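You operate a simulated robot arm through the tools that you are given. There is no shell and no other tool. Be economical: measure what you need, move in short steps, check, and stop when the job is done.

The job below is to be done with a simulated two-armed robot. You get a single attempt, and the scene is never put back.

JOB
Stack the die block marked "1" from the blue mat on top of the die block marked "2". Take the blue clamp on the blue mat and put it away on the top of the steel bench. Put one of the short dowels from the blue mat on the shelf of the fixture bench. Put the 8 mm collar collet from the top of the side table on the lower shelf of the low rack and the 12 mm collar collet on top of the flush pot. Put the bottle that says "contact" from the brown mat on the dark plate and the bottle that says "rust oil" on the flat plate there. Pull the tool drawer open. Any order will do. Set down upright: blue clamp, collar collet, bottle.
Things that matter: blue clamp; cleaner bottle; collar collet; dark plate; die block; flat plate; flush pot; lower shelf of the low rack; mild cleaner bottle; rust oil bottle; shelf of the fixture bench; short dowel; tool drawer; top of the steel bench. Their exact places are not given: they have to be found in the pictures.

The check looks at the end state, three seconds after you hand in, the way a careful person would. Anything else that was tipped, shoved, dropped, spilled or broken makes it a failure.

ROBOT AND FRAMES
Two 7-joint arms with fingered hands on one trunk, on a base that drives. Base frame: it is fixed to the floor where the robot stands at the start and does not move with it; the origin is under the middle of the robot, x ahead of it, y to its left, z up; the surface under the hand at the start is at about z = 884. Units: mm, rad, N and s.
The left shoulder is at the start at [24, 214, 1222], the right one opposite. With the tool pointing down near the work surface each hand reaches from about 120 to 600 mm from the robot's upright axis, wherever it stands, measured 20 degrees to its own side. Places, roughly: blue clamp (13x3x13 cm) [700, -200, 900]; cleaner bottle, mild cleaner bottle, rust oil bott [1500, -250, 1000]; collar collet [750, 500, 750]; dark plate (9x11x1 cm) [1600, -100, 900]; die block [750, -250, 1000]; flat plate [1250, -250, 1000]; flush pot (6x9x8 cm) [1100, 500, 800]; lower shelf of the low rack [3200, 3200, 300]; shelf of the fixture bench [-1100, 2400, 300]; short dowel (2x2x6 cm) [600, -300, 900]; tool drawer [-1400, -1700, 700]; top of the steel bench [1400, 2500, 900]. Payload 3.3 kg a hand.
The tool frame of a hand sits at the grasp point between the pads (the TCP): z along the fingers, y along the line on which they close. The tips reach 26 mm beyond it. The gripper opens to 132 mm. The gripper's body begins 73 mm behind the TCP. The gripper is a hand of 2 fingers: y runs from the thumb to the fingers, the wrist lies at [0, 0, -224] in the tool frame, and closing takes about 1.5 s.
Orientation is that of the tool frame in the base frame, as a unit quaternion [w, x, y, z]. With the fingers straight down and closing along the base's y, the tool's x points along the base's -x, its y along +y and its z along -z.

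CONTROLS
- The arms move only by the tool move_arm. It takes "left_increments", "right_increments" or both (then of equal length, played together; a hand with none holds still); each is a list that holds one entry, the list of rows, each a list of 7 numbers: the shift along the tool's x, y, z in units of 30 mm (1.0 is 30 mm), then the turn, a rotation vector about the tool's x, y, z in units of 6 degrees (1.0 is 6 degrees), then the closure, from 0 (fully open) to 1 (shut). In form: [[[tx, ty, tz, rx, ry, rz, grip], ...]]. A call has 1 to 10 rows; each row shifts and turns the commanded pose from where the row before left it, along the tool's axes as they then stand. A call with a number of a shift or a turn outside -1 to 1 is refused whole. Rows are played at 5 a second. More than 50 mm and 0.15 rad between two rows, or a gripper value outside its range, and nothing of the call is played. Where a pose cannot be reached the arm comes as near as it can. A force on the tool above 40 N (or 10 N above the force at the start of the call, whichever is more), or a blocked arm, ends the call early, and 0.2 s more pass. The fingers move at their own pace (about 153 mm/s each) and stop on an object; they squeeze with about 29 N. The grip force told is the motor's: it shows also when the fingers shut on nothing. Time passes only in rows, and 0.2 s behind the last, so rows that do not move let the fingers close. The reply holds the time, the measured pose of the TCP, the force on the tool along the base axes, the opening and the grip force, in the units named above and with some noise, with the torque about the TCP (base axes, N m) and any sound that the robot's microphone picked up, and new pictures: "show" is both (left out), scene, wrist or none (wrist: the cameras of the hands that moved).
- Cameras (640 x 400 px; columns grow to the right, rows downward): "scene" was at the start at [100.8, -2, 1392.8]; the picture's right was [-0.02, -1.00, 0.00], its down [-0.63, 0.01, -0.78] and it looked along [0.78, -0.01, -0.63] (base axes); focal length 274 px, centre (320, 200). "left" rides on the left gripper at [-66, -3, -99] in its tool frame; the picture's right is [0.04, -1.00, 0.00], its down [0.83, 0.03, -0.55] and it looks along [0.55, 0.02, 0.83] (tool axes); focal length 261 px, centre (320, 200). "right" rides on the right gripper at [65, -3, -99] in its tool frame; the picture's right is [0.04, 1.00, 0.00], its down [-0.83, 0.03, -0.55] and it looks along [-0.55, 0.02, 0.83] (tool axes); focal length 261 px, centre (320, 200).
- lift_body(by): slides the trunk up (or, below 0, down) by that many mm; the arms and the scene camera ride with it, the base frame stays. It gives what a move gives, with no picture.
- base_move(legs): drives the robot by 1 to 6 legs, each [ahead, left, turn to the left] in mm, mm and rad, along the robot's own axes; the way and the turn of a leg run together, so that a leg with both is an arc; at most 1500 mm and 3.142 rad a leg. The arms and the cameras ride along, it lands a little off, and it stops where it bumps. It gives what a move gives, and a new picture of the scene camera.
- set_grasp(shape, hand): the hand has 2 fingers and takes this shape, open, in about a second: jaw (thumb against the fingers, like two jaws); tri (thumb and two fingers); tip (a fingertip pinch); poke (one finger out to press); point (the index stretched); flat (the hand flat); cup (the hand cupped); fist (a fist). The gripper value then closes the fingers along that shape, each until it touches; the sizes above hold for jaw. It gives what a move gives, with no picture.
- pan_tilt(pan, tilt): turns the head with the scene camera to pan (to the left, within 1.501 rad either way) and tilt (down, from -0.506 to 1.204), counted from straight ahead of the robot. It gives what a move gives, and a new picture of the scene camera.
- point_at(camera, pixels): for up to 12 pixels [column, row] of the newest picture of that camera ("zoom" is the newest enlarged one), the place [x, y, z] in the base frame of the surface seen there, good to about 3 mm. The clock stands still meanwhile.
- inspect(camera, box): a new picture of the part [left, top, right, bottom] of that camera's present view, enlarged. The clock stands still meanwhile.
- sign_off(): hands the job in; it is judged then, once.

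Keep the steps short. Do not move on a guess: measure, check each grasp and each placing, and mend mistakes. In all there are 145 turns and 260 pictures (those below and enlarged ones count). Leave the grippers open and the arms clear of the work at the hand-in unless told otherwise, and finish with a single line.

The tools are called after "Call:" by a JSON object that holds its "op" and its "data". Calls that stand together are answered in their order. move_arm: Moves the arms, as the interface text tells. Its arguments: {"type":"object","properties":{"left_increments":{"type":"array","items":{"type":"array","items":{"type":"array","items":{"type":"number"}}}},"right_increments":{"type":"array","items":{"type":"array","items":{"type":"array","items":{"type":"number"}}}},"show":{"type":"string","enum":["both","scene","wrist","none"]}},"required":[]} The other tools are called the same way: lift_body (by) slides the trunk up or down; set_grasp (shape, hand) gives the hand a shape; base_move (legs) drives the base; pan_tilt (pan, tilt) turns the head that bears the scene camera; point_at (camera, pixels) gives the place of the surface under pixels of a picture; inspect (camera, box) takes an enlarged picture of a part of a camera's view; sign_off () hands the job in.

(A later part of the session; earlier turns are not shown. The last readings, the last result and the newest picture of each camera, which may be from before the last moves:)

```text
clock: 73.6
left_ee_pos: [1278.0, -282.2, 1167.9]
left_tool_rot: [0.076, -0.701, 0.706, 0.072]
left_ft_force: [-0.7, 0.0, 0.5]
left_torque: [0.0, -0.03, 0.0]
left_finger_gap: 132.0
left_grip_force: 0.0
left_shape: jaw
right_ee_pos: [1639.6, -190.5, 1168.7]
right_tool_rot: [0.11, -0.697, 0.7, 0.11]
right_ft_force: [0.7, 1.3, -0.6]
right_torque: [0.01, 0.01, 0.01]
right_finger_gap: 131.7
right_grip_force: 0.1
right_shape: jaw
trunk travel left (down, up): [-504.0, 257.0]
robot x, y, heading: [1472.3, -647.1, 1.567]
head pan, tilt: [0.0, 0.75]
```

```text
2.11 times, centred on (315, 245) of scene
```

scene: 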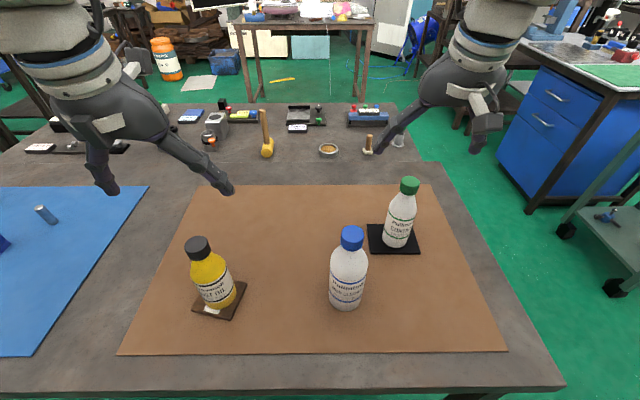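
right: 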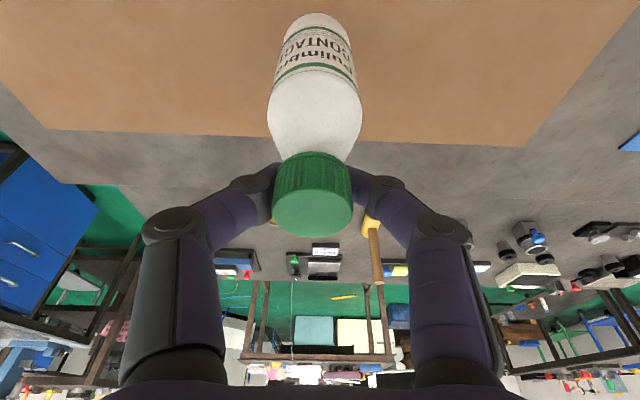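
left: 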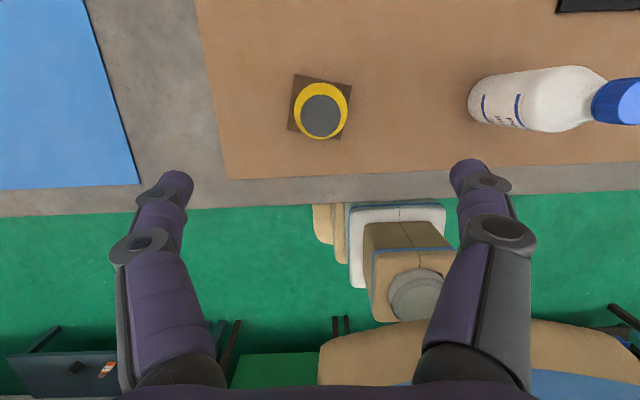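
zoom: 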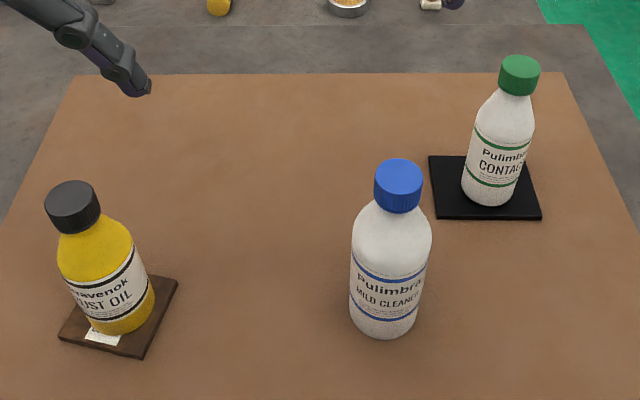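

Both bottles stand on their plates. Next, the clamp and a dowel: I drive back along the table to x≈640.

Call:
{"op": "base_move", "data": {"legs": [[-40, 0, 0.005], [0, 833, 0]]}}

Call:
{"op": "inspect", "data": {"camera": "scene", "box": [220, 120, 440, 300]}}

```text
clock: 78.5
left_ee_pos: [430.4, -322.4, 1168.7]
left_tool_rot: [-0.076, 0.704, -0.702, -0.073]
left_ft_force: [-0.4, -0.2, -0.6]
left_torque: [0.0, -0.01, -0.02]
left_finger_gap: 131.9
left_grip_force: 0.1
left_shape: jaw
right_ee_pos: [789.4, -229.7, 1168.2]
right_tool_rot: [-0.11, 0.7, -0.696, -0.111]
right_ft_force: [-0.2, -0.2, 0.2]
right_torque: [0.03, -0.02, 0.02]
right_finger_gap: 131.7
right_grip_force: 0.1
right_shape: jaw
trunk travel left (down, up): [-504.0, 257.0]
robot x, y, heading: [627.7, -689.4, 1.576]
head pan, tilt: [0.0, 0.75]
```

scene: 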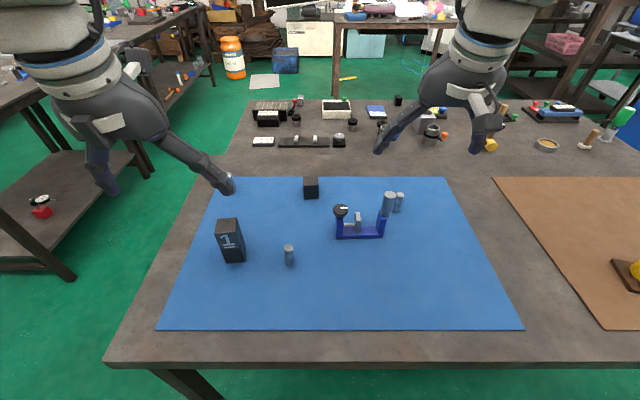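

```text
2.22 times, centred on (330, 210) of scene
```

zoom: 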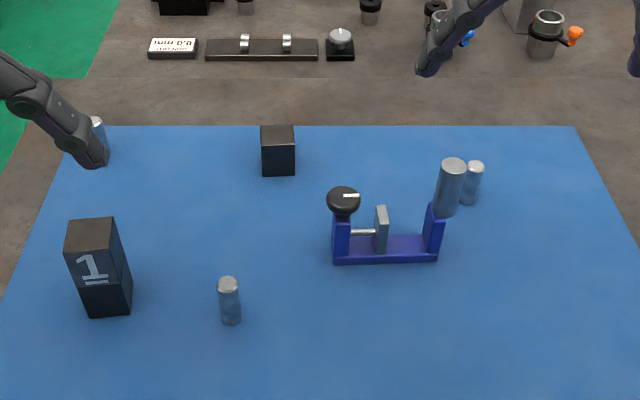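

I measure the clamp parts and the dowel.

Call:
{"op": "point_at", "data": {"camera": "zoom", "pixels": [[453, 165], [450, 185], [447, 208], [436, 190], [461, 190], [428, 215], [343, 192], [340, 235], [388, 258], [228, 283], [229, 300], [434, 240]]}}

Call:
{"op": "inspect", "data": {"camera": "scene", "box": [325, 180, 415, 245]}}

```text
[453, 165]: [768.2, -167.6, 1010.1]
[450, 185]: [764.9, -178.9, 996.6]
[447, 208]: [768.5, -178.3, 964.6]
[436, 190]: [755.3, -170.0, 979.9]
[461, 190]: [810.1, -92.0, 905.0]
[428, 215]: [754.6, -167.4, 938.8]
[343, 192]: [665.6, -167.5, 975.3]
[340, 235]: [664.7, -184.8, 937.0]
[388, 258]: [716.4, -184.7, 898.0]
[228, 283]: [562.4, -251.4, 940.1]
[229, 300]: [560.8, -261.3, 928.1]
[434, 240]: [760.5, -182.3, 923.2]
```

```text
6.15 times, centred on (370, 212) of scene
```

zoom: 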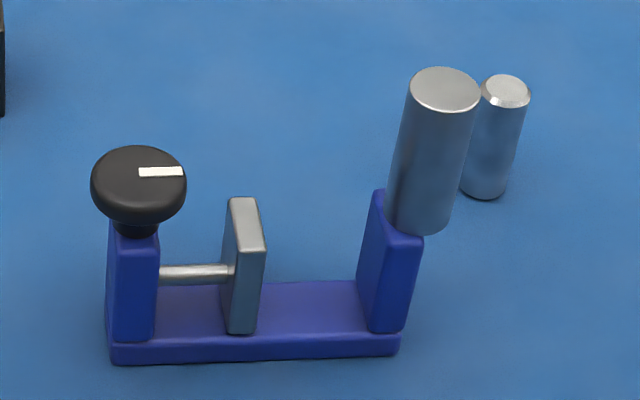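

The handle's a ~24 mm cylinder at (768,-167), z 945–1010. I straighten the right hand and bring it above the handle.

Call:
{"op": "move_arm", "data": {"right_increments": [[[0, 0, 0, 0, 1, 0, 0], [0, 0, 0, 0, 1, 0, 0], [0, 0, 0, 0, 1, 0, 0], [-0.416, 0.14, 0.786, 0, 0, 0, 0], [-0.416, 0.14, 0.786, 0, 0, 0, 0], [-0.416, 0.14, 0.786, 0, 0, 0, 0], [-0.416, 0.14, 0.786, 0, 0, 0, 0], [-0.416, 0.14, 0.786, 0, 0, 0, 0]]]}}

```text
clock: 80.3
left_ee_pos: [429.9, -324.3, 1168.0]
left_tool_rot: [-0.076, 0.704, -0.703, -0.074]
left_ft_force: [-0.3, -0.3, -0.4]
left_torque: [-0.04, -0.01, 0.01]
left_finger_gap: 131.7
left_grip_force: 0.0
left_shape: jaw
right_ee_pos: [764.6, -171.8, 1050.7]
right_tool_rot: [0.0, 0.71, -0.705, -0.001]
right_ft_force: [0.4, 0.4, -0.6]
right_torque: [-0.03, -0.01, -0.01]
right_finger_gap: 132.1
right_grip_force: 0.0
right_shape: jaw
right hand out of reach, approached as far as the arm can: row 8
trunk travel left (down, up): [-504.0, 257.0]
robot x, y, heading: [627.3, -687.0, 1.572]
head pan, tilt: [0.0, 0.75]
```

scene: 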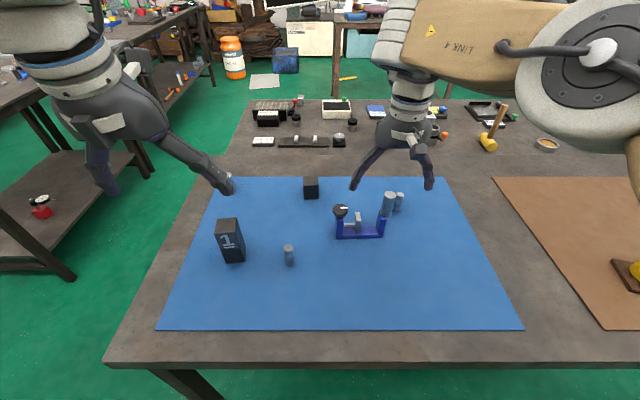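
right: 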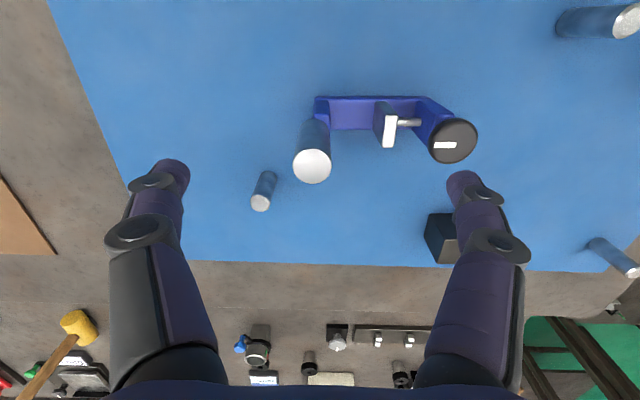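

At the reach limit; I drive 30 mm closer.

Call:
{"op": "base_move", "data": {"legs": [[30, 0, 0]]}}

```text
clock: 81.2
left_ee_pos: [429.6, -290.8, 1167.1]
left_tool_rot: [-0.075, 0.704, -0.703, -0.073]
left_ft_force: [-0.7, 0.1, -0.1]
left_torque: [-0.05, -0.01, 0.01]
left_finger_gap: 131.8
left_grip_force: 0.1
left_shape: jaw
right_ee_pos: [765.5, -140.4, 1050.0]
right_tool_rot: [0.001, 0.71, -0.704, 0.0]
right_ft_force: [-1.2, -0.7, -1.0]
right_torque: [-0.05, 0.02, 0.01]
right_finger_gap: 131.7
right_grip_force: 0.1
right_shape: jaw
trunk travel left (down, up): [-504.0, 257.0]
robot x, y, heading: [623.3, -656.5, 1.574]
head pan, tilt: [0.0, 0.75]
```

scene: 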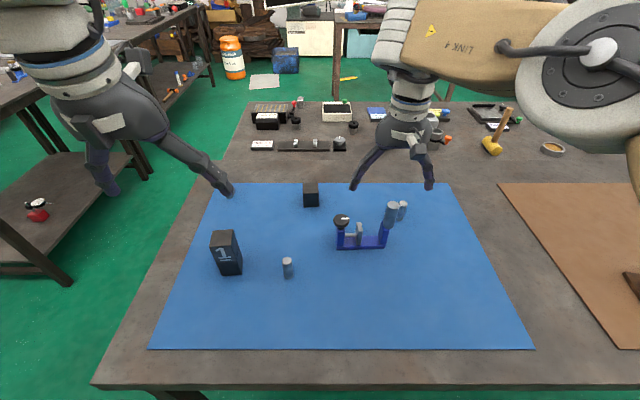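

I shift back 27 mm over the handle, lower to TCP z≈980 and close.

Call:
{"op": "move_arm", "data": {"right_increments": [[[0.887, -0.083, 0, 0, 0, 0, 0.2], [0, 0, 0.6, 0, 0, 0, 0.2], [0, 0, 0.6, 0, 0, 0, 0.2], [0, 0, 0.6, 0, 0, 0, 0.2], [0, 0, 0.53, 0, 0, 0, 0.2], [0, 0, 0, 0, 0, 0, 0.5], [0, 0, 0, 0, 0, 0, 0.7], [0, 0, 0, 0, 0, 0, 1], [0, 0, 0, 0, 0, 0, 1], [0, 0, 0, 0, 0, 0, 1]]]}}

Call:
{"op": "inspect", "data": {"camera": "scene", "box": [320, 160, 430, 255]}}

```text
clock: 83.4
left_ee_pos: [429.5, -294.0, 1167.3]
left_tool_rot: [-0.075, 0.704, -0.702, -0.075]
left_ft_force: [-0.2, 0.0, 0.4]
left_torque: [0.01, -0.01, -0.02]
left_finger_gap: 131.7
left_grip_force: 0.0
left_shape: jaw
right_ee_pos: [768.1, -168.1, 979.9]
right_tool_rot: [0.0, 0.709, -0.705, 0.0]
right_ft_force: [1.2, -0.1, -0.7]
right_torque: [0.0, -0.03, 0.0]
right_finger_gap: 17.8
right_grip_force: 29.1
right_shape: jaw
trunk travel left (down, up): [-504.0, 257.0]
robot x, y, heading: [625.2, -655.5, 1.569]
head pan, tilt: [0.0, 0.75]
```

scene: 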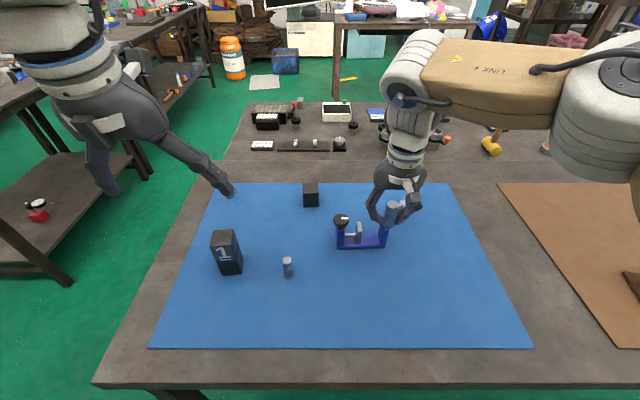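
right: 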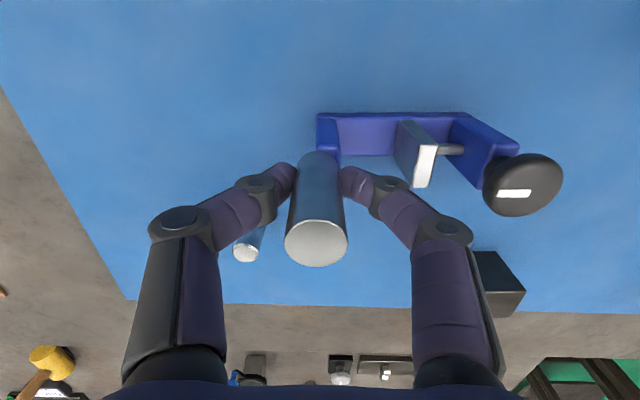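

```text
4.21 times, centred on (375, 208) of scene
```

zoom: 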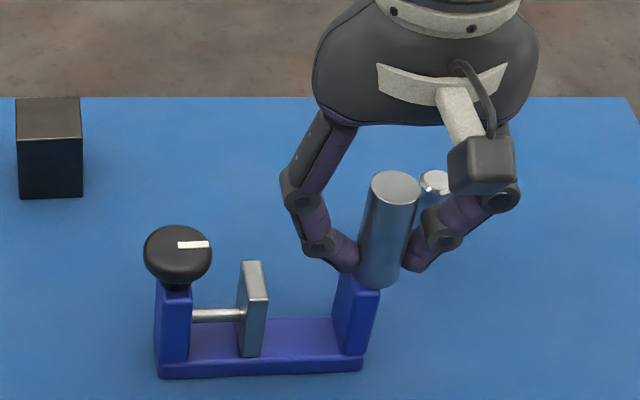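

Held with 29 N. I lift 30 mm slowly to see whether the whole clamp comes.

Call:
{"op": "move_arm", "data": {"right_increments": [[[0, 0, -0.3, 0, 0, 0, 1], [0, 0, -0.3, 0, 0, 0, 1], [0, 0, -0.4, 0, 0, 0, 1], [0, 0, 0, 0, 0, 0, 1]]]}}

Call:
{"op": "inspect", "data": {"camera": "scene", "box": [320, 150, 430, 255]}}

```text
clock: 84.4
left_ee_pos: [429.4, -292.6, 1167.4]
left_tool_rot: [-0.075, 0.704, -0.703, -0.073]
left_ft_force: [0.4, 0.2, 0.2]
left_torque: [0.02, -0.02, 0.04]
left_finger_gap: 132.0
left_grip_force: 0.0
left_shape: jaw
right_ee_pos: [767.0, -167.6, 1009.2]
right_tool_rot: [-0.001, 0.71, -0.705, 0.0]
right_ft_force: [-0.6, -0.3, -5.5]
right_torque: [0.02, -0.23, 0.02]
right_finger_gap: 17.0
right_grip_force: 28.5
right_shape: jaw
trunk travel left (down, up): [-504.0, 257.0]
robot x, y, heading: [629.6, -660.1, 1.571]
head pan, tilt: [0.0, 0.75]
```

scene: 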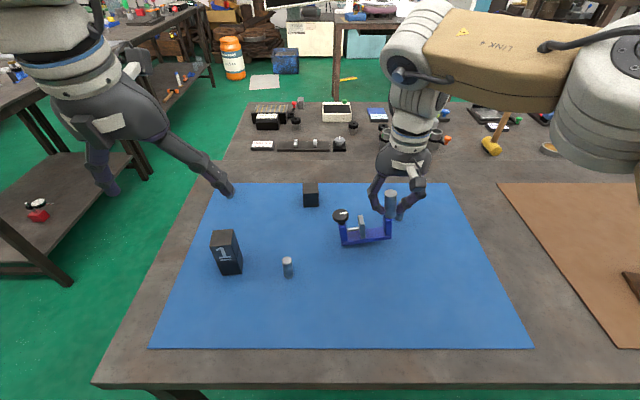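
right: 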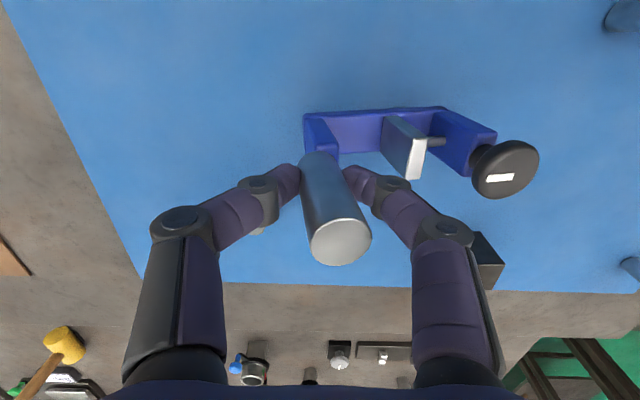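

```text
3.81 times, centred on (375, 202) of scene
```

zoom: 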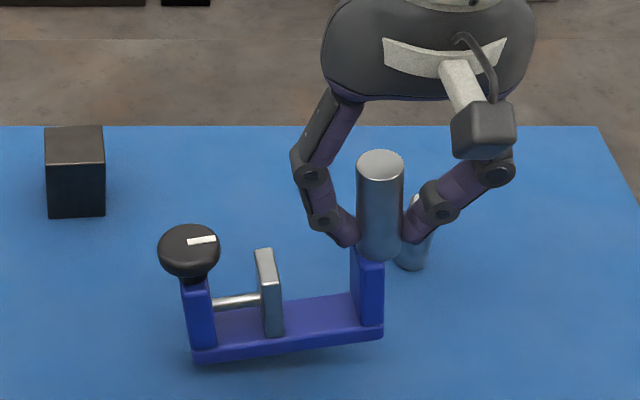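

The whole clamp lifts (5.5 N), tilted ~8°, knob end down; I counter this with the wrist. I raise the right hand 90 mm and bring the left one over the dowel at (562,-252).

Call:
{"op": "move_arm", "data": {"left_increments": [[[0, 0, 0, 0, 1, 0, 0], [0, 0, 0, 0, 1, 0, 0], [-0.274, -0.884, 0, 0, 0, 0, 0], [-0.274, -0.884, 0, 0, 0, 0, 0], [-0.274, -0.884, 0, 0, 0, 0, 0], [-0.274, -0.884, 0, 0, 0, 0, 0], [-0.274, -0.884, 0, 0, 0, 0, 0], [0, 0, 0.9, 0, 0, 0, 0], [0, 0, 0.9, 0, 0, 0, 0], [0, 0, 0.9, 0, 0, 0, 0.3]]], "right_increments": [[[0, 0, -0.6, 0, 0, 0, 1], [0, 0, -0.6, 0, 0, 0, 1], [0, 0, -0.6, 0, 0, 0, 1], [0, 0, -0.6, 0, 0, 0, 1], [0, 0, -0.6, 0, 0, 0, 1], [0, 0, 0, -0.4, 0, 0, 1], [0, 0, 0, -0.4, 0, 0, 1], [0, 0, 0, -0.4, 0, 0, 1], [0, 0, 0, 0, 0, 0, 1], [0, 0, 0, 0, 0, 0, 1]]]}}

```text
clock: 86.6
left_ee_pos: [564.4, -249.9, 1086.0]
left_tool_rot: [-0.001, 0.707, -0.707, 0.002]
left_ft_force: [-0.4, -0.4, -0.2]
left_torque: [-0.02, 0.03, -0.01]
left_finger_gap: 92.7
left_grip_force: 0.0
left_shape: jaw
right_ee_pos: [768.7, -168.7, 1099.6]
right_tool_rot: [0.046, 0.708, -0.703, -0.044]
right_ft_force: [-0.1, 1.4, -4.6]
right_torque: [0.01, -0.25, 0.0]
right_finger_gap: 16.8
right_grip_force: 28.9
right_shape: jaw
trunk travel left (down, up): [-504.0, 257.0]
robot x, y, heading: [628.3, -658.1, 1.582]
head pan, tilt: [0.0, 0.75]
```

scene: 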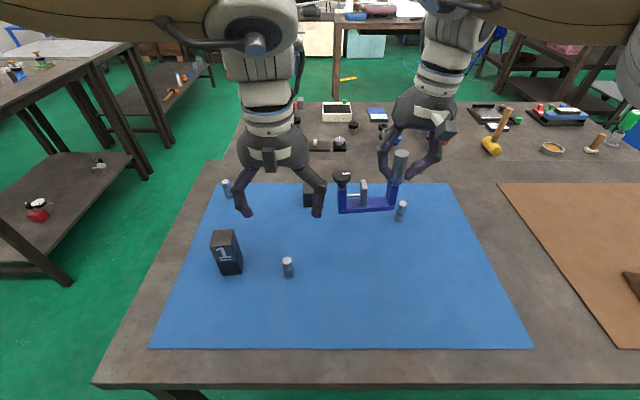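
right: 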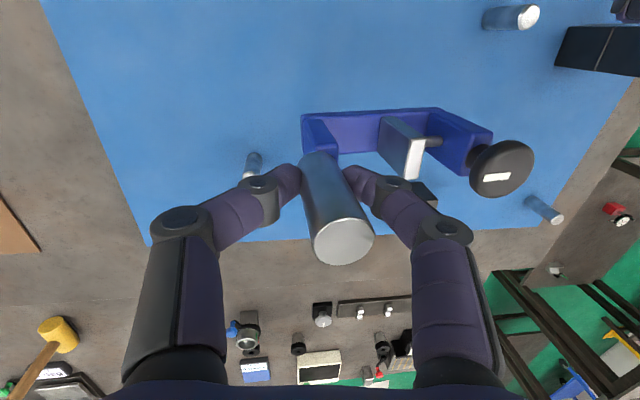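
left: 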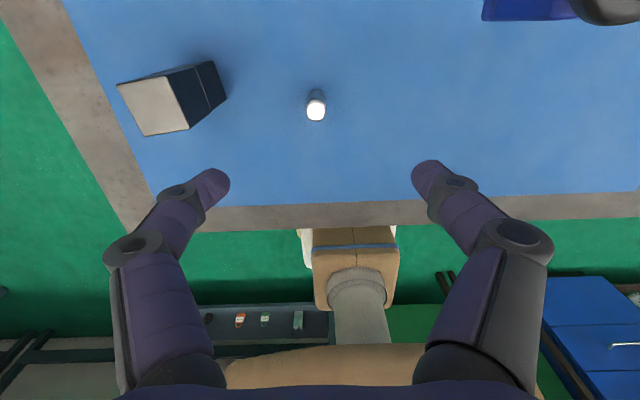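

Clamp is level now. I lower the left hand to z≈922 over the dowel and close.

Call:
{"op": "move_arm", "data": {"left_increments": [[[0.07, 0.07, 0.9, 0, 0, 0, 0.3], [0, 0, 0.92, 0, 0, 0, 0.3], [0, 0, 0.92, 0, 0, 0, 0.3], [0, 0, 0.92, 0, 0, 0, 0.3], [0, 0, 0.92, 0, 0, 0, 0.3], [0, 0, 0.89, 0, 0, 0, 0.3], [0, 0, 0, 0, 0, 0, 0.6], [0, 0, 0, 0, 0, 0, 1], [0, 0, 0, 0, 0, 0, 1], [0, 0, 0, 0, 0, 0, 1]]]}}

```text
clock: 88.8
left_ee_pos: [561.0, -253.7, 924.2]
left_tool_rot: [-0.002, 0.707, -0.707, 0.001]
left_ft_force: [-0.5, 0.3, -0.2]
left_torque: [0.03, -0.01, -0.01]
left_finger_gap: 13.2
left_grip_force: 29.1
left_shape: jaw
right_ee_pos: [768.3, -168.2, 1099.8]
right_tool_rot: [0.044, 0.708, -0.703, -0.045]
right_ft_force: [0.6, 1.1, -5.7]
right_torque: [0.01, -0.23, 0.0]
right_finger_gap: 16.6
right_grip_force: 29.1
right_shape: jaw
trunk travel left (down, up): [-504.0, 257.0]
robot x, y, heading: [626.8, -659.5, 1.576]
head pan, tilt: [0.0, 0.75]
```

scene: 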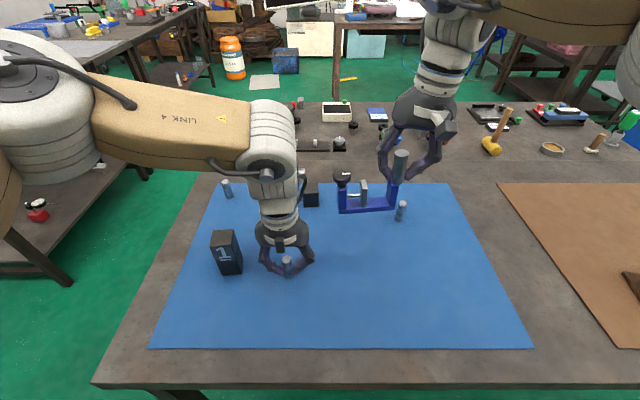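
left: 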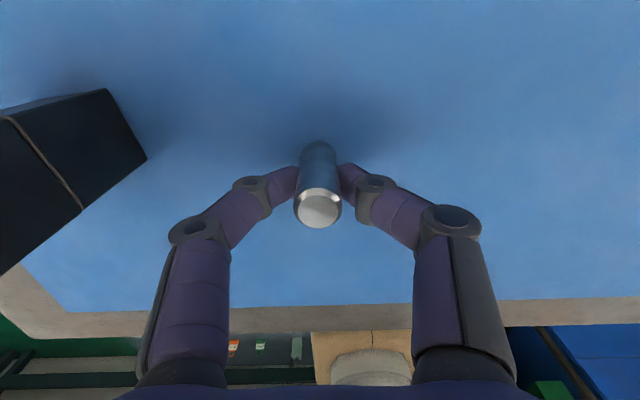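

Dowel gripped. I lift it and pull both hands back toward the body.

Call:
{"op": "move_arm", "data": {"left_increments": [[[0, 0, -0.9, 0, 0, 0, 1], [0, 0, -0.9, 0, 0, 0, 1], [0, 0, -0.9, 0, 0, 0, 1], [0, 0, -0.9, 0, 0, 0, 1], [0, 0, -0.9, 0, 0, 0, 1], [0, 0, -0.9, 0, 0, 0, 1], [0, 0, -0.9, 0, 0, 0, 1], [0, 0.5, 0, 0, 0, 0, 1], [0, 0.5, 0, 0, 0, 0, 1], [0, 0.5, 0, 0, 0, 0, 1]]], "right_increments": [[[0, 0, 0, 0, 0, 0, 1], [0, 0, 0, 0, 0, 0, 1], [0, 0, -0.5, 0, 0, 0, 1], [0, 0, -0.5, 0, 0, 0, 1], [0.6, 0, 0, 0, 0, 0, 1], [0.6, 0, 0, 0, 0, 0, 1], [0.6, 0, 0, 0, 0, 0, 1], [0.6, 0, 0, 0, 0, 0, 1], [0.6, 0, 0, 0, 0, 0, 1], [0.6, 0, 0, 0, 0, 0, 1]]], "show": "scene"}}

```text
clock: 91.0
left_ee_pos: [514.9, -256.2, 1113.0]
left_tool_rot: [-0.002, 0.708, -0.706, 0.0]
left_ft_force: [-0.7, -0.8, -2.3]
left_torque: [-0.01, -0.01, 0.05]
left_finger_gap: 12.9
left_grip_force: 29.1
left_shape: jaw
right_ee_pos: [772.2, -276.0, 1129.5]
right_tool_rot: [0.044, 0.708, -0.703, -0.045]
right_ft_force: [1.2, 0.1, -5.3]
right_torque: [0.02, -0.25, -0.01]
right_finger_gap: 16.6
right_grip_force: 29.3
right_shape: jaw
trunk travel left (down, up): [-504.0, 257.0]
robot x, y, heading: [628.2, -659.9, 1.576]
head pan, tilt: [0.0, 0.75]
```

scene: 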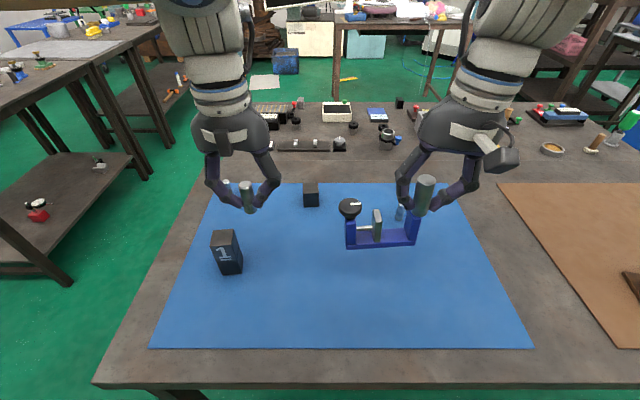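

Now plan the route to the steel bench. I measure furniture visible on the left and ahead.

Call:
{"op": "point_at", "data": {"camera": "scene", "pixels": [[70, 278], [150, 172], [105, 50], [60, 75], [335, 90], [425, 85], [400, 18], [230, 75], [130, 165], [100, 300], [20, 330], [265, 80]]}}

Call:
{"op": "pan_tilt", "data": {"pan": 1.2, "tilt": 0.5}}

```text
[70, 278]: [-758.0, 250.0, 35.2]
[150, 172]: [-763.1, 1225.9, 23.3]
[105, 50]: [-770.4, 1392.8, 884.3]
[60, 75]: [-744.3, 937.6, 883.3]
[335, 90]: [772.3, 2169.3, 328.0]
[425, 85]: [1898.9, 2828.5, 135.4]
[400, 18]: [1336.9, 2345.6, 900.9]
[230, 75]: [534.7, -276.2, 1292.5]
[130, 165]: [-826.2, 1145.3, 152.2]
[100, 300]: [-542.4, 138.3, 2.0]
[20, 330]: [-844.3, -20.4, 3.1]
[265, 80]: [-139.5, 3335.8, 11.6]
```

```text
clock: 92.4
left_ee_pos: [514.8, -255.9, 1112.3]
left_tool_rot: [-0.002, 0.707, -0.707, 0.001]
left_ft_force: [0.3, -0.5, -1.7]
left_torque: [0.04, -0.03, -0.01]
left_finger_gap: 13.2
left_grip_force: 28.7
left_shape: jaw
right_ee_pos: [772.4, -276.3, 1129.6]
right_tool_rot: [0.045, 0.708, -0.704, -0.044]
right_ft_force: [0.2, -0.1, -6.3]
right_torque: [0.01, -0.27, 0.02]
right_finger_gap: 16.5
right_grip_force: 28.7
right_shape: jaw
trunk travel left (down, up): [-504.0, 257.0]
robot x, y, heading: [622.1, -660.6, 1.576]
head pan, tilt: [1.201, 0.499]
```

scene: 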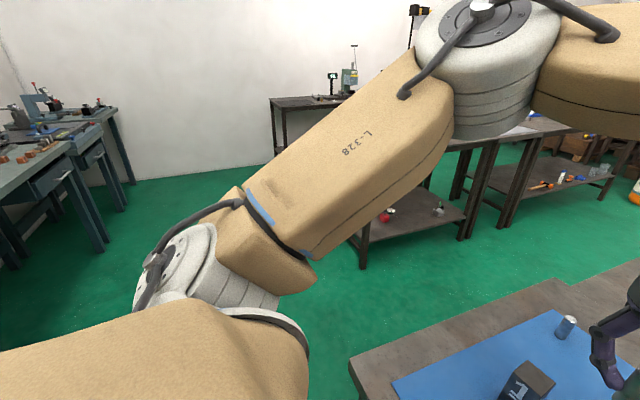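

Corridor x from about -740 to 258 is clear; steel bench front edge is y≈2170, x 772–1900. I drive around the table's front end and up toward it.

Call:
{"op": "base_move", "data": {"legs": [[-110, 0, 0], [0, 870, -0.005], [1500, 0, 0], [600, 0, 0], [0, -1450, 0]]}}

Call:
{"op": "pan_tilt", "data": {"pan": 0.0, "tilt": 0.7}}

```text
clock: 114.7
left_ee_pos: [1111.2, 1733.1, 1114.9]
left_tool_rot: [0.002, -0.706, 0.708, 0.0]
left_ft_force: [0.5, 0.3, -0.8]
left_torque: [-0.04, -0.03, 0.05]
left_finger_gap: 12.6
left_grip_force: 29.1
left_shape: jaw
right_ee_pos: [1367.8, 1710.8, 1129.9]
right_tool_rot: [0.044, 0.708, -0.704, -0.044]
right_ft_force: [-0.1, -1.0, -5.4]
right_torque: [0.01, -0.27, -0.01]
right_finger_gap: 16.5
right_grip_force: 28.6
right_shape: jaw
trunk travel left (down, up): [-504.0, 257.0]
robot x, y, heading: [1218.3, 1327.8, 1.572]
head pan, tilt: [1.201, 0.499]
```

scene: 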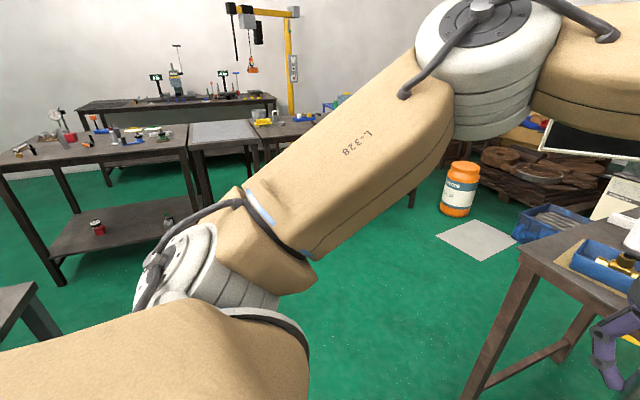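

```text
clock: 116.1
left_ee_pos: [1111.3, 1732.8, 1114.0]
left_tool_rot: [0.003, -0.707, 0.708, -0.001]
left_ft_force: [0.3, 0.6, -0.8]
left_torque: [0.01, -0.03, -0.01]
left_finger_gap: 12.8
left_grip_force: 28.8
left_shape: jaw
right_ee_pos: [1367.5, 1711.0, 1128.9]
right_tool_rot: [0.044, 0.707, -0.705, -0.044]
right_ft_force: [0.0, -0.6, -5.2]
right_torque: [0.0, -0.21, 0.03]
right_finger_gap: 16.6
right_grip_force: 29.0
right_shape: jaw
trunk travel left (down, up): [-504.0, 257.0]
robot x, y, heading: [1222.7, 1329.9, 1.572]
head pan, tilt: [0.0, 0.7]
```

scene: 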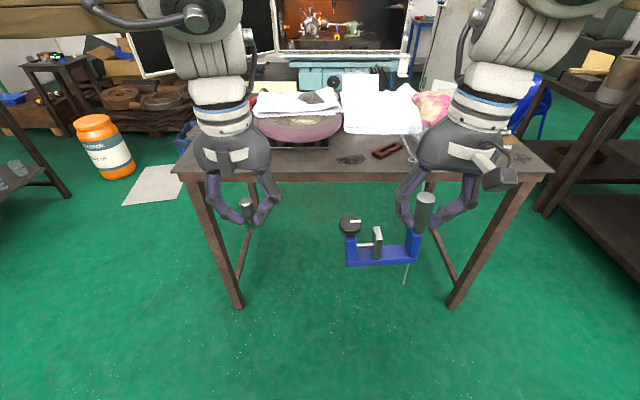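

This bench matches the steel bench's place; I look at its top for free space.

Call:
{"op": "inspect", "data": {"camera": "scene", "box": [170, 60, 560, 200]}}

Call:
{"op": "point_at", "data": {"camera": "scene", "pixels": [[300, 170], [350, 172], [350, 160], [388, 148], [185, 168], [545, 168], [520, 150], [330, 148], [412, 160], [290, 130], [370, 150]]}}

```text
1.64 times, centred on (365, 130) of scene
```

zoom: 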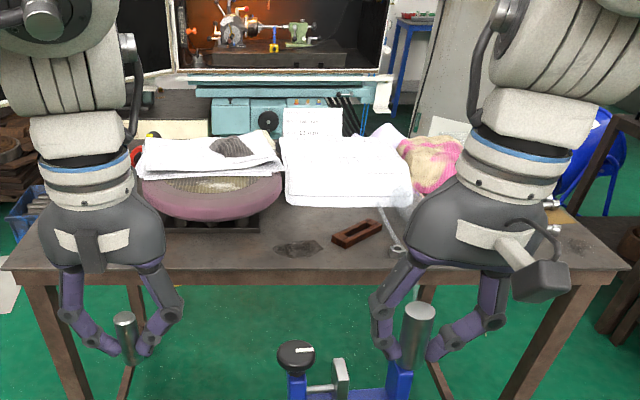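

```text
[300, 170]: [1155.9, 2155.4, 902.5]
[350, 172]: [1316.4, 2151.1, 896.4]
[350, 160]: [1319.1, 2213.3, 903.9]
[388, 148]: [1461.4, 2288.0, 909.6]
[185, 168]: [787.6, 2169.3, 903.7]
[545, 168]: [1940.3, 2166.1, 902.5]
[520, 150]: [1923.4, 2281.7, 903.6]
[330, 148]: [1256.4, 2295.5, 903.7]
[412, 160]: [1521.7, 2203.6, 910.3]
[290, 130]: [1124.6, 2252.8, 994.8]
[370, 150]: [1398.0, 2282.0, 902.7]
```

Bench top z≈903. I look at the right part of the bench top.

Call:
{"op": "base_move", "data": {"legs": [[0, -330, 0]]}}

Call:
{"op": "inspect", "data": {"camera": "scene", "box": [160, 80, 500, 200]}}

Call:
{"op": "point_at", "data": {"camera": "scene", "pixels": [[290, 165], [320, 165], [345, 165], [375, 165], [390, 170], [320, 150], [345, 150], [375, 150], [290, 150], [400, 165]]}}

```text
clock: 118.3
left_ee_pos: [1438.7, 1732.8, 1111.9]
left_tool_rot: [-0.003, 0.708, -0.707, 0.0]
left_ft_force: [0.7, 0.8, -1.4]
left_torque: [0.0, -0.01, 0.0]
left_finger_gap: 13.0
left_grip_force: 29.3
left_shape: jaw
right_ee_pos: [1695.6, 1712.0, 1128.9]
right_tool_rot: [0.045, 0.707, -0.704, -0.045]
right_ft_force: [-0.5, -0.5, -5.3]
right_torque: [0.01, -0.25, -0.01]
right_finger_gap: 16.7
right_grip_force: 29.6
right_shape: jaw
trunk travel left (down, up): [-504.0, 257.0]
robot x, y, heading: [1544.5, 1329.0, 1.576]
head pan, tilt: [0.0, 0.7]
```

scene: 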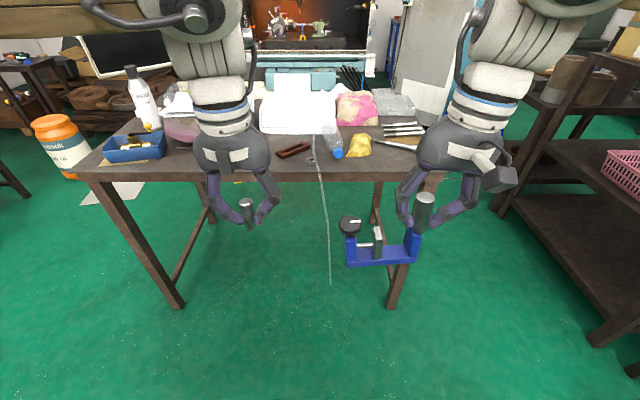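

```text
1.88 times, centred on (330, 140) of scene
```

zoom: 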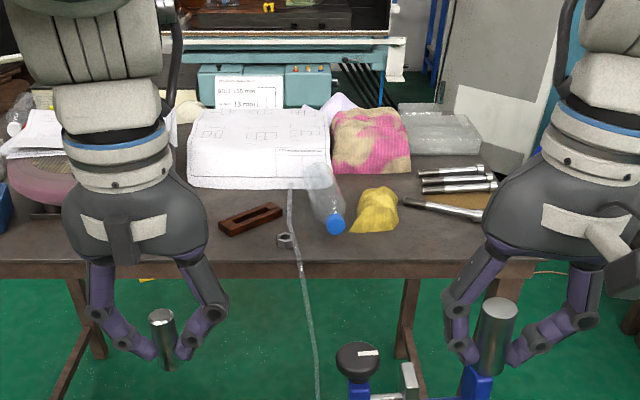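

```text
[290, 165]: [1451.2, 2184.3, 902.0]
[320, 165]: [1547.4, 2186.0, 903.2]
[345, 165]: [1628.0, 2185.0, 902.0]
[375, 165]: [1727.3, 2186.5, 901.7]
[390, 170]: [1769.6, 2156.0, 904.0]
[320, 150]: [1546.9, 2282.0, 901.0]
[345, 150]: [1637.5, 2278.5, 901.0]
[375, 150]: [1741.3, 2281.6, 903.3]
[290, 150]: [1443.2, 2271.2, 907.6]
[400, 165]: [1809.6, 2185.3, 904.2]
```

Free strip at x≈1640–1780, y≈2160–2220. I drive 45 mm right and 410 mm ahead.

Call:
{"op": "base_move", "data": {"legs": [[0, -50, -0.005], [405, 0, 0]]}}

Call:
{"op": "pan_tilt", "data": {"pan": -0.2, "tilt": 0.9}}

```text
clock: 121.3
left_ee_pos: [1490.4, 2138.4, 1112.5]
left_tool_rot: [0.002, -0.706, 0.708, -0.001]
left_ft_force: [0.0, 0.1, -1.9]
left_torque: [-0.02, -0.01, 0.0]
left_finger_gap: 12.9
left_grip_force: 28.4
left_shape: jaw
right_ee_pos: [1747.1, 2118.1, 1130.1]
right_tool_rot: [0.045, 0.707, -0.705, -0.044]
right_ft_force: [-0.2, 0.1, -5.3]
right_torque: [0.02, -0.26, -0.04]
right_finger_gap: 16.5
right_grip_force: 28.8
right_shape: jaw
trunk travel left (down, up): [-504.0, 257.0]
robot x, y, heading: [1602.5, 1736.5, 1.57]
head pan, tilt: [0.0, 0.7]
```

scene: 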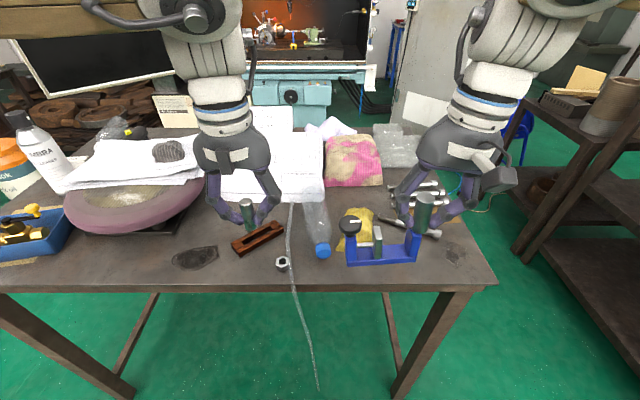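

```text
clock: 122.0
left_ee_pos: [1489.4, 2139.2, 1112.5]
left_tool_rot: [0.002, -0.706, 0.708, 0.0]
left_ft_force: [-0.2, -0.5, -1.1]
left_torque: [0.02, 0.0, 0.02]
left_finger_gap: 12.9
left_grip_force: 28.8
left_shape: jaw
right_ee_pos: [1746.4, 2116.9, 1128.9]
right_tool_rot: [0.044, 0.707, -0.704, -0.045]
right_ft_force: [-0.3, -0.2, -4.8]
right_torque: [0.01, -0.29, 0.01]
right_finger_gap: 16.8
right_grip_force: 29.1
right_shape: jaw
trunk travel left (down, up): [-504.0, 257.0]
robot x, y, heading: [1599.7, 1734.8, 1.568]
head pan, tilt: [-0.201, 0.901]
```

scene: 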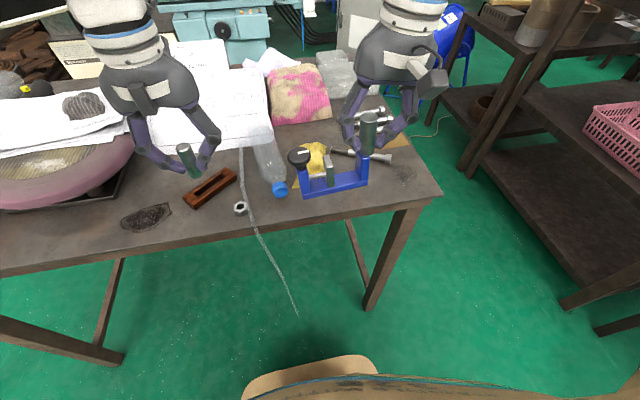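

Call:
{"op": "point_at", "data": {"camera": "scene", "pixels": [[280, 192], [290, 208], [340, 200], [400, 185], [425, 190], [385, 160], [405, 160], [322, 165], [300, 218], [420, 200], [360, 195]]}}

Call:
{"op": "inspect", "data": {"camera": "scene", "box": [230, 110, 450, 240]}}

```text
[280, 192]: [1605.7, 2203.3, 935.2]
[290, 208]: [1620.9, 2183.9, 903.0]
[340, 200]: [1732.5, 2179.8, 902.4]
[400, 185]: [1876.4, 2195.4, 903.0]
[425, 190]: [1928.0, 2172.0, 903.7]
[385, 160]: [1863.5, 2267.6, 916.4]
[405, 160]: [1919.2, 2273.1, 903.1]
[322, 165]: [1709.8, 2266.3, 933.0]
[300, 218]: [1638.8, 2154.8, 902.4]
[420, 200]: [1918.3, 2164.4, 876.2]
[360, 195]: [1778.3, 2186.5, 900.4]
```

```text
2.91 times, centred on (340, 175) of scene
```

zoom: 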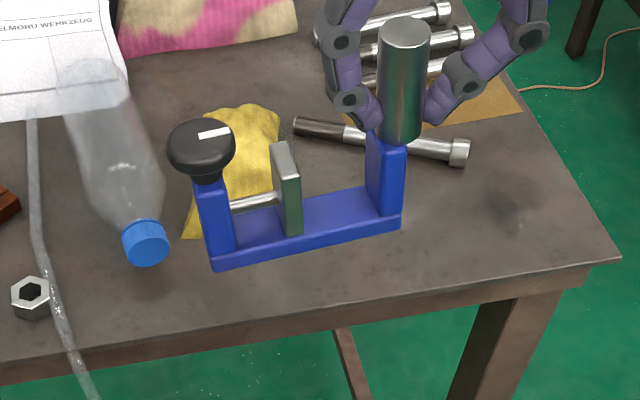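

Clear strip for the clamp: handle to (1820,2195). I move across, then down to ~40 mm above the top.

Call:
{"op": "move_arm", "data": {"right_increments": [[[-0.65, -0.612, -0.077, 0, 0, 0, 1], [-0.65, -0.612, -0.077, 0, 0, 0, 1], [-0.65, -0.612, -0.077, 0, 0, 0, 1], [-0.65, -0.612, -0.077, 0, 0, 0, 1], [0, -0.094, 0.744, 0, 0, 0, 1], [0, -0.094, 0.744, 0, 0, 0, 1], [0, -0.094, 0.744, 0, 0, 0, 1], [0, -0.094, 0.744, 0, 0, 0, 1], [0, 0, 0, 0, 0, 0, 1]]], "show": "scene"}}

Call:
{"op": "inspect", "data": {"camera": "scene", "box": [290, 90, 450, 220]}}

```text
clock: 124.0
left_ee_pos: [1490.7, 2138.7, 1113.1]
left_tool_rot: [0.002, -0.707, 0.708, -0.002]
left_ft_force: [1.0, 0.6, -1.3]
left_torque: [-0.01, 0.0, -0.01]
left_finger_gap: 12.9
left_grip_force: 29.2
left_shape: jaw
right_ee_pos: [1819.5, 2195.6, 1037.8]
right_tool_rot: [0.045, 0.707, -0.705, -0.044]
right_ft_force: [-0.4, -0.5, -4.9]
right_torque: [-0.02, -0.25, 0.0]
right_finger_gap: 16.7
right_grip_force: 29.1
right_shape: jaw
trunk travel left (down, up): [-504.0, 257.0]
robot x, y, heading: [1599.5, 1734.8, 1.571]
head pan, tilt: [-0.201, 0.901]
```

scene: 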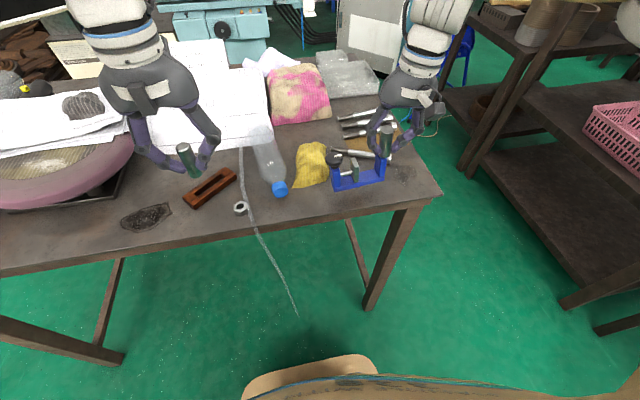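

```text
3.08 times, centred on (370, 155) of scene
```

zoom: 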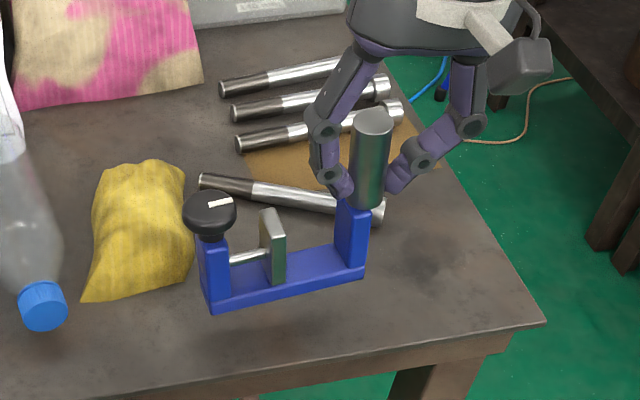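

I check the clamp base's level.

Call:
{"op": "point_at", "data": {"camera": "zoom", "pixels": [[215, 302], [360, 272], [285, 285], [320, 205], [375, 210], [190, 280]]}}

```text
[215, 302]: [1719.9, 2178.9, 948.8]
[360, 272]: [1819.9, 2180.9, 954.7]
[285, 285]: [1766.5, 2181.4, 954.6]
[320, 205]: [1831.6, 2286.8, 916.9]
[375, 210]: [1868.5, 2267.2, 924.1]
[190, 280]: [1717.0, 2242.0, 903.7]
```

~3° knob-end low; I rotate 3° and lower 40 mm.

Call:
{"op": "move_arm", "data": {"right_increments": [[[0, 0, 0, -0.5, 0, 0, 1], [0, -0.118, 0.655, 0, 0, 0, 1], [0, -0.118, 0.655, 0, 0, 0, 1], [0, 0, 0, 0, 0, 0, 1]]], "show": "none"}}

Call:
{"op": "inspect", "data": {"camera": "scene", "box": [320, 120, 420, 210]}}

```text
clock: 125.0
left_ee_pos: [1490.2, 2138.9, 1113.9]
left_tool_rot: [0.002, -0.706, 0.708, 0.0]
left_ft_force: [-0.2, -0.4, -1.6]
left_torque: [0.02, 0.01, 0.0]
left_finger_gap: 12.7
left_grip_force: 29.1
left_shape: jaw
right_ee_pos: [1820.2, 2194.9, 1000.5]
right_tool_rot: [0.063, 0.706, -0.703, -0.063]
right_ft_force: [0.8, -0.5, -3.9]
right_torque: [0.0, -0.19, -0.02]
right_finger_gap: 16.7
right_grip_force: 28.9
right_shape: jaw
trunk travel left (down, up): [-504.0, 257.0]
robot x, y, heading: [1598.1, 1734.3, 1.568]
head pan, tilt: [-0.201, 0.901]
```

```text
4.44 times, centred on (370, 165) of scene
```

zoom: 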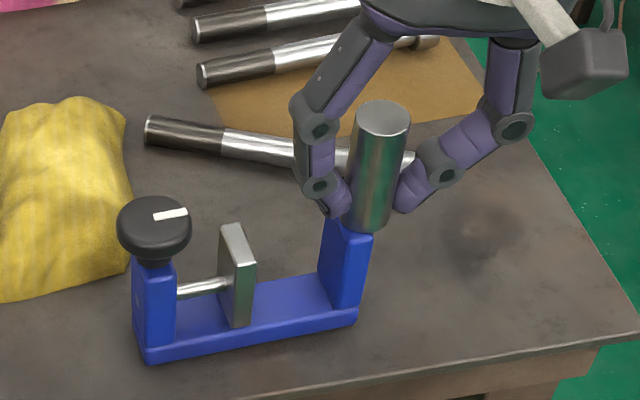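

Call:
{"op": "move_arm", "data": {"right_increments": [[[0, -0.012, 0.066, 0, 0, 0, 1], [0, 0, 0, 0, 0, 0, 1], [0, -0.012, 0.066, 0, 0, 0, 1], [0, 0, 0, 0, 0, 0, 1], [0, 0, 0, 0, 0, 0, 1]]], "show": "none"}}

Call:
{"op": "inspect", "data": {"camera": "scene", "box": [320, 120, 420, 210]}}

Call:
{"op": "point_at", "data": {"camera": "zoom", "pixels": [[155, 355], [348, 318], [250, 338], [160, 370], [350, 332], [375, 115]]}}

```text
clock: 126.2
left_ee_pos: [1490.6, 2137.9, 1113.0]
left_tool_rot: [0.002, -0.707, 0.708, -0.001]
left_ft_force: [0.3, -0.9, -1.2]
left_torque: [-0.04, -0.01, 0.01]
left_finger_gap: 13.0
left_grip_force: 29.0
left_shape: jaw
right_ee_pos: [1819.7, 2194.9, 995.4]
right_tool_rot: [0.063, 0.706, -0.703, -0.062]
right_ft_force: [2.0, 1.1, -0.4]
right_torque: [-0.03, -0.06, 0.03]
right_finger_gap: 17.0
right_grip_force: 29.2
right_shape: jaw
trunk travel left (down, up): [-504.0, 257.0]
robot x, y, heading: [1599.2, 1734.4, 1.565]
head pan, tilt: [-0.201, 0.901]
```

```text
4.44 times, centred on (370, 165) of scene
```

zoom: 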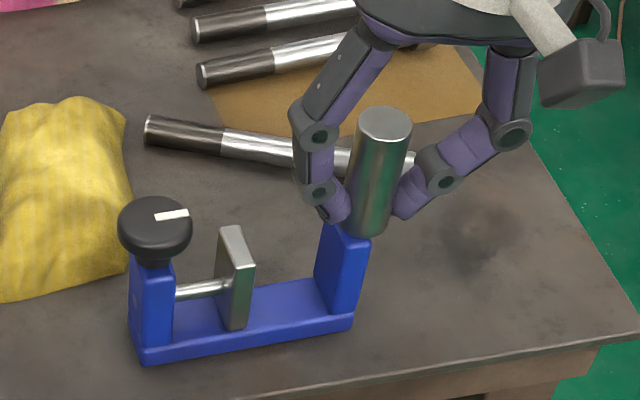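

```text
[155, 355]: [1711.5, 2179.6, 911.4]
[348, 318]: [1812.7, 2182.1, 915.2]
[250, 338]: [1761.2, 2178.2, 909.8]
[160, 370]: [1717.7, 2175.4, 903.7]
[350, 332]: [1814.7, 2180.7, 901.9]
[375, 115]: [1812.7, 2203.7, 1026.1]
```

Left end touches; I lower 2–3 mm more to seat the right end.

Call:
{"op": "move_arm", "data": {"right_increments": [[[0, -0.012, 0.066, 0, 0, 0, 1], [0, 0, 0, 0, 0, 0, 1], [0, 0, 0, 0, 0, 0, 1]]], "show": "none"}}

Call:
{"op": "inspect", "data": {"camera": "scene", "box": [320, 120, 420, 210]}}

```text
clock: 127.0
left_ee_pos: [1490.2, 2137.1, 1112.0]
left_tool_rot: [0.001, -0.707, 0.707, -0.001]
left_ft_force: [-0.3, 0.9, -1.0]
left_torque: [-0.01, -0.03, 0.02]
left_finger_gap: 12.7
left_grip_force: 29.3
left_shape: jaw
right_ee_pos: [1818.9, 2194.5, 994.6]
right_tool_rot: [0.062, 0.706, -0.703, -0.063]
right_ft_force: [4.4, 0.9, 13.4]
right_torque: [0.01, -0.13, -0.04]
right_finger_gap: 17.6
right_grip_force: 29.0
right_shape: jaw
trunk travel left (down, up): [-504.0, 257.0]
robot x, y, heading: [1598.2, 1738.9, 1.568]
head pan, tilt: [-0.201, 0.901]
```

```text
4.44 times, centred on (370, 165) of scene
```

zoom: 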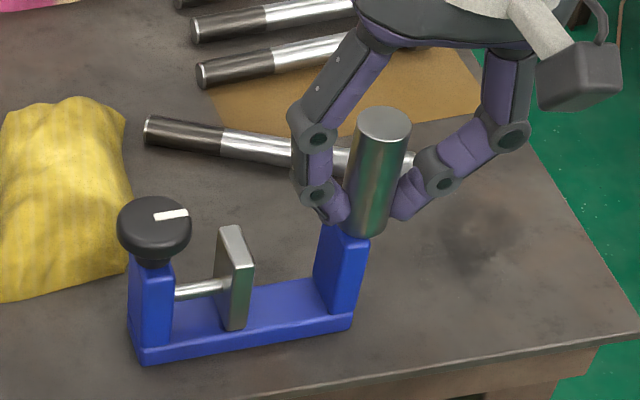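

Seated (13 N). I open and withdraw along the tool axis.

Call:
{"op": "move_arm", "data": {"right_increments": [[[0, 0.005, -0.03, 0, 0, 0, 1], [0, 0, 0, 0, 0, 0, 0.8], [0, 0, 0, 0, 0, 0, 0.5], [0, 0, 0, 0, 0, 0, 0.2], [0, 0, 0, 0, 0, 0, 0], [0, 0, 0, 0, 0, 0, 0], [0, 0, -0.7, 0, 0, 0, 0], [0, 0, -0.9, 0, 0, 0, 0], [0, 0, -0.9, 0, 0, 0, 0], [0.7, 0, -0.6, 0, 0, 0, 0]]], "show": "scene"}}

Call:
{"op": "inspect", "data": {"camera": "scene", "box": [320, 120, 420, 210]}}

```text
clock: 129.2
left_ee_pos: [1490.3, 2137.0, 1113.2]
left_tool_rot: [0.002, -0.707, 0.708, -0.001]
left_ft_force: [0.3, 0.7, -2.0]
left_torque: [0.0, -0.01, 0.0]
left_finger_gap: 12.9
left_grip_force: 29.2
left_shape: jaw
right_ee_pos: [1836.8, 2174.2, 1087.8]
right_tool_rot: [0.063, 0.705, -0.703, -0.062]
right_ft_force: [1.3, 0.1, 0.6]
right_torque: [0.01, -0.04, 0.02]
right_finger_gap: 132.2
right_grip_force: 0.0
right_shape: jaw
trunk travel left (down, up): [-504.0, 257.0]
robot x, y, heading: [1595.2, 1734.8, 1.572]
head pan, tilt: [-0.201, 0.901]
```

scene: 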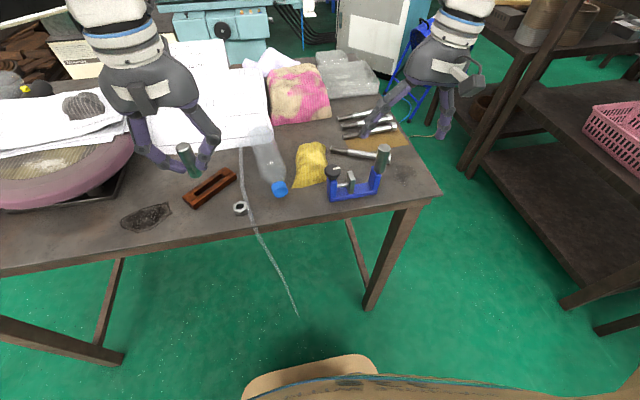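

```text
4.44 times, centred on (370, 165) of scene
```

zoom: 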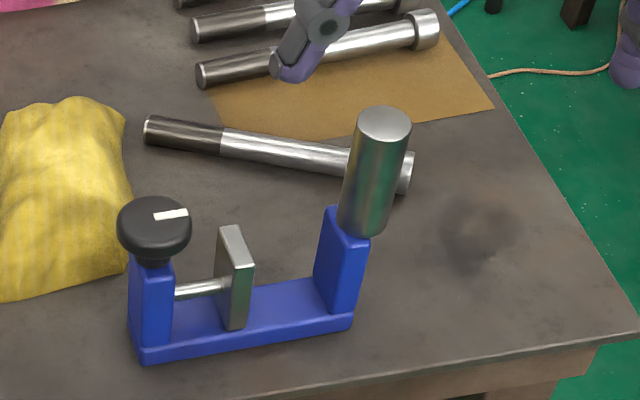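

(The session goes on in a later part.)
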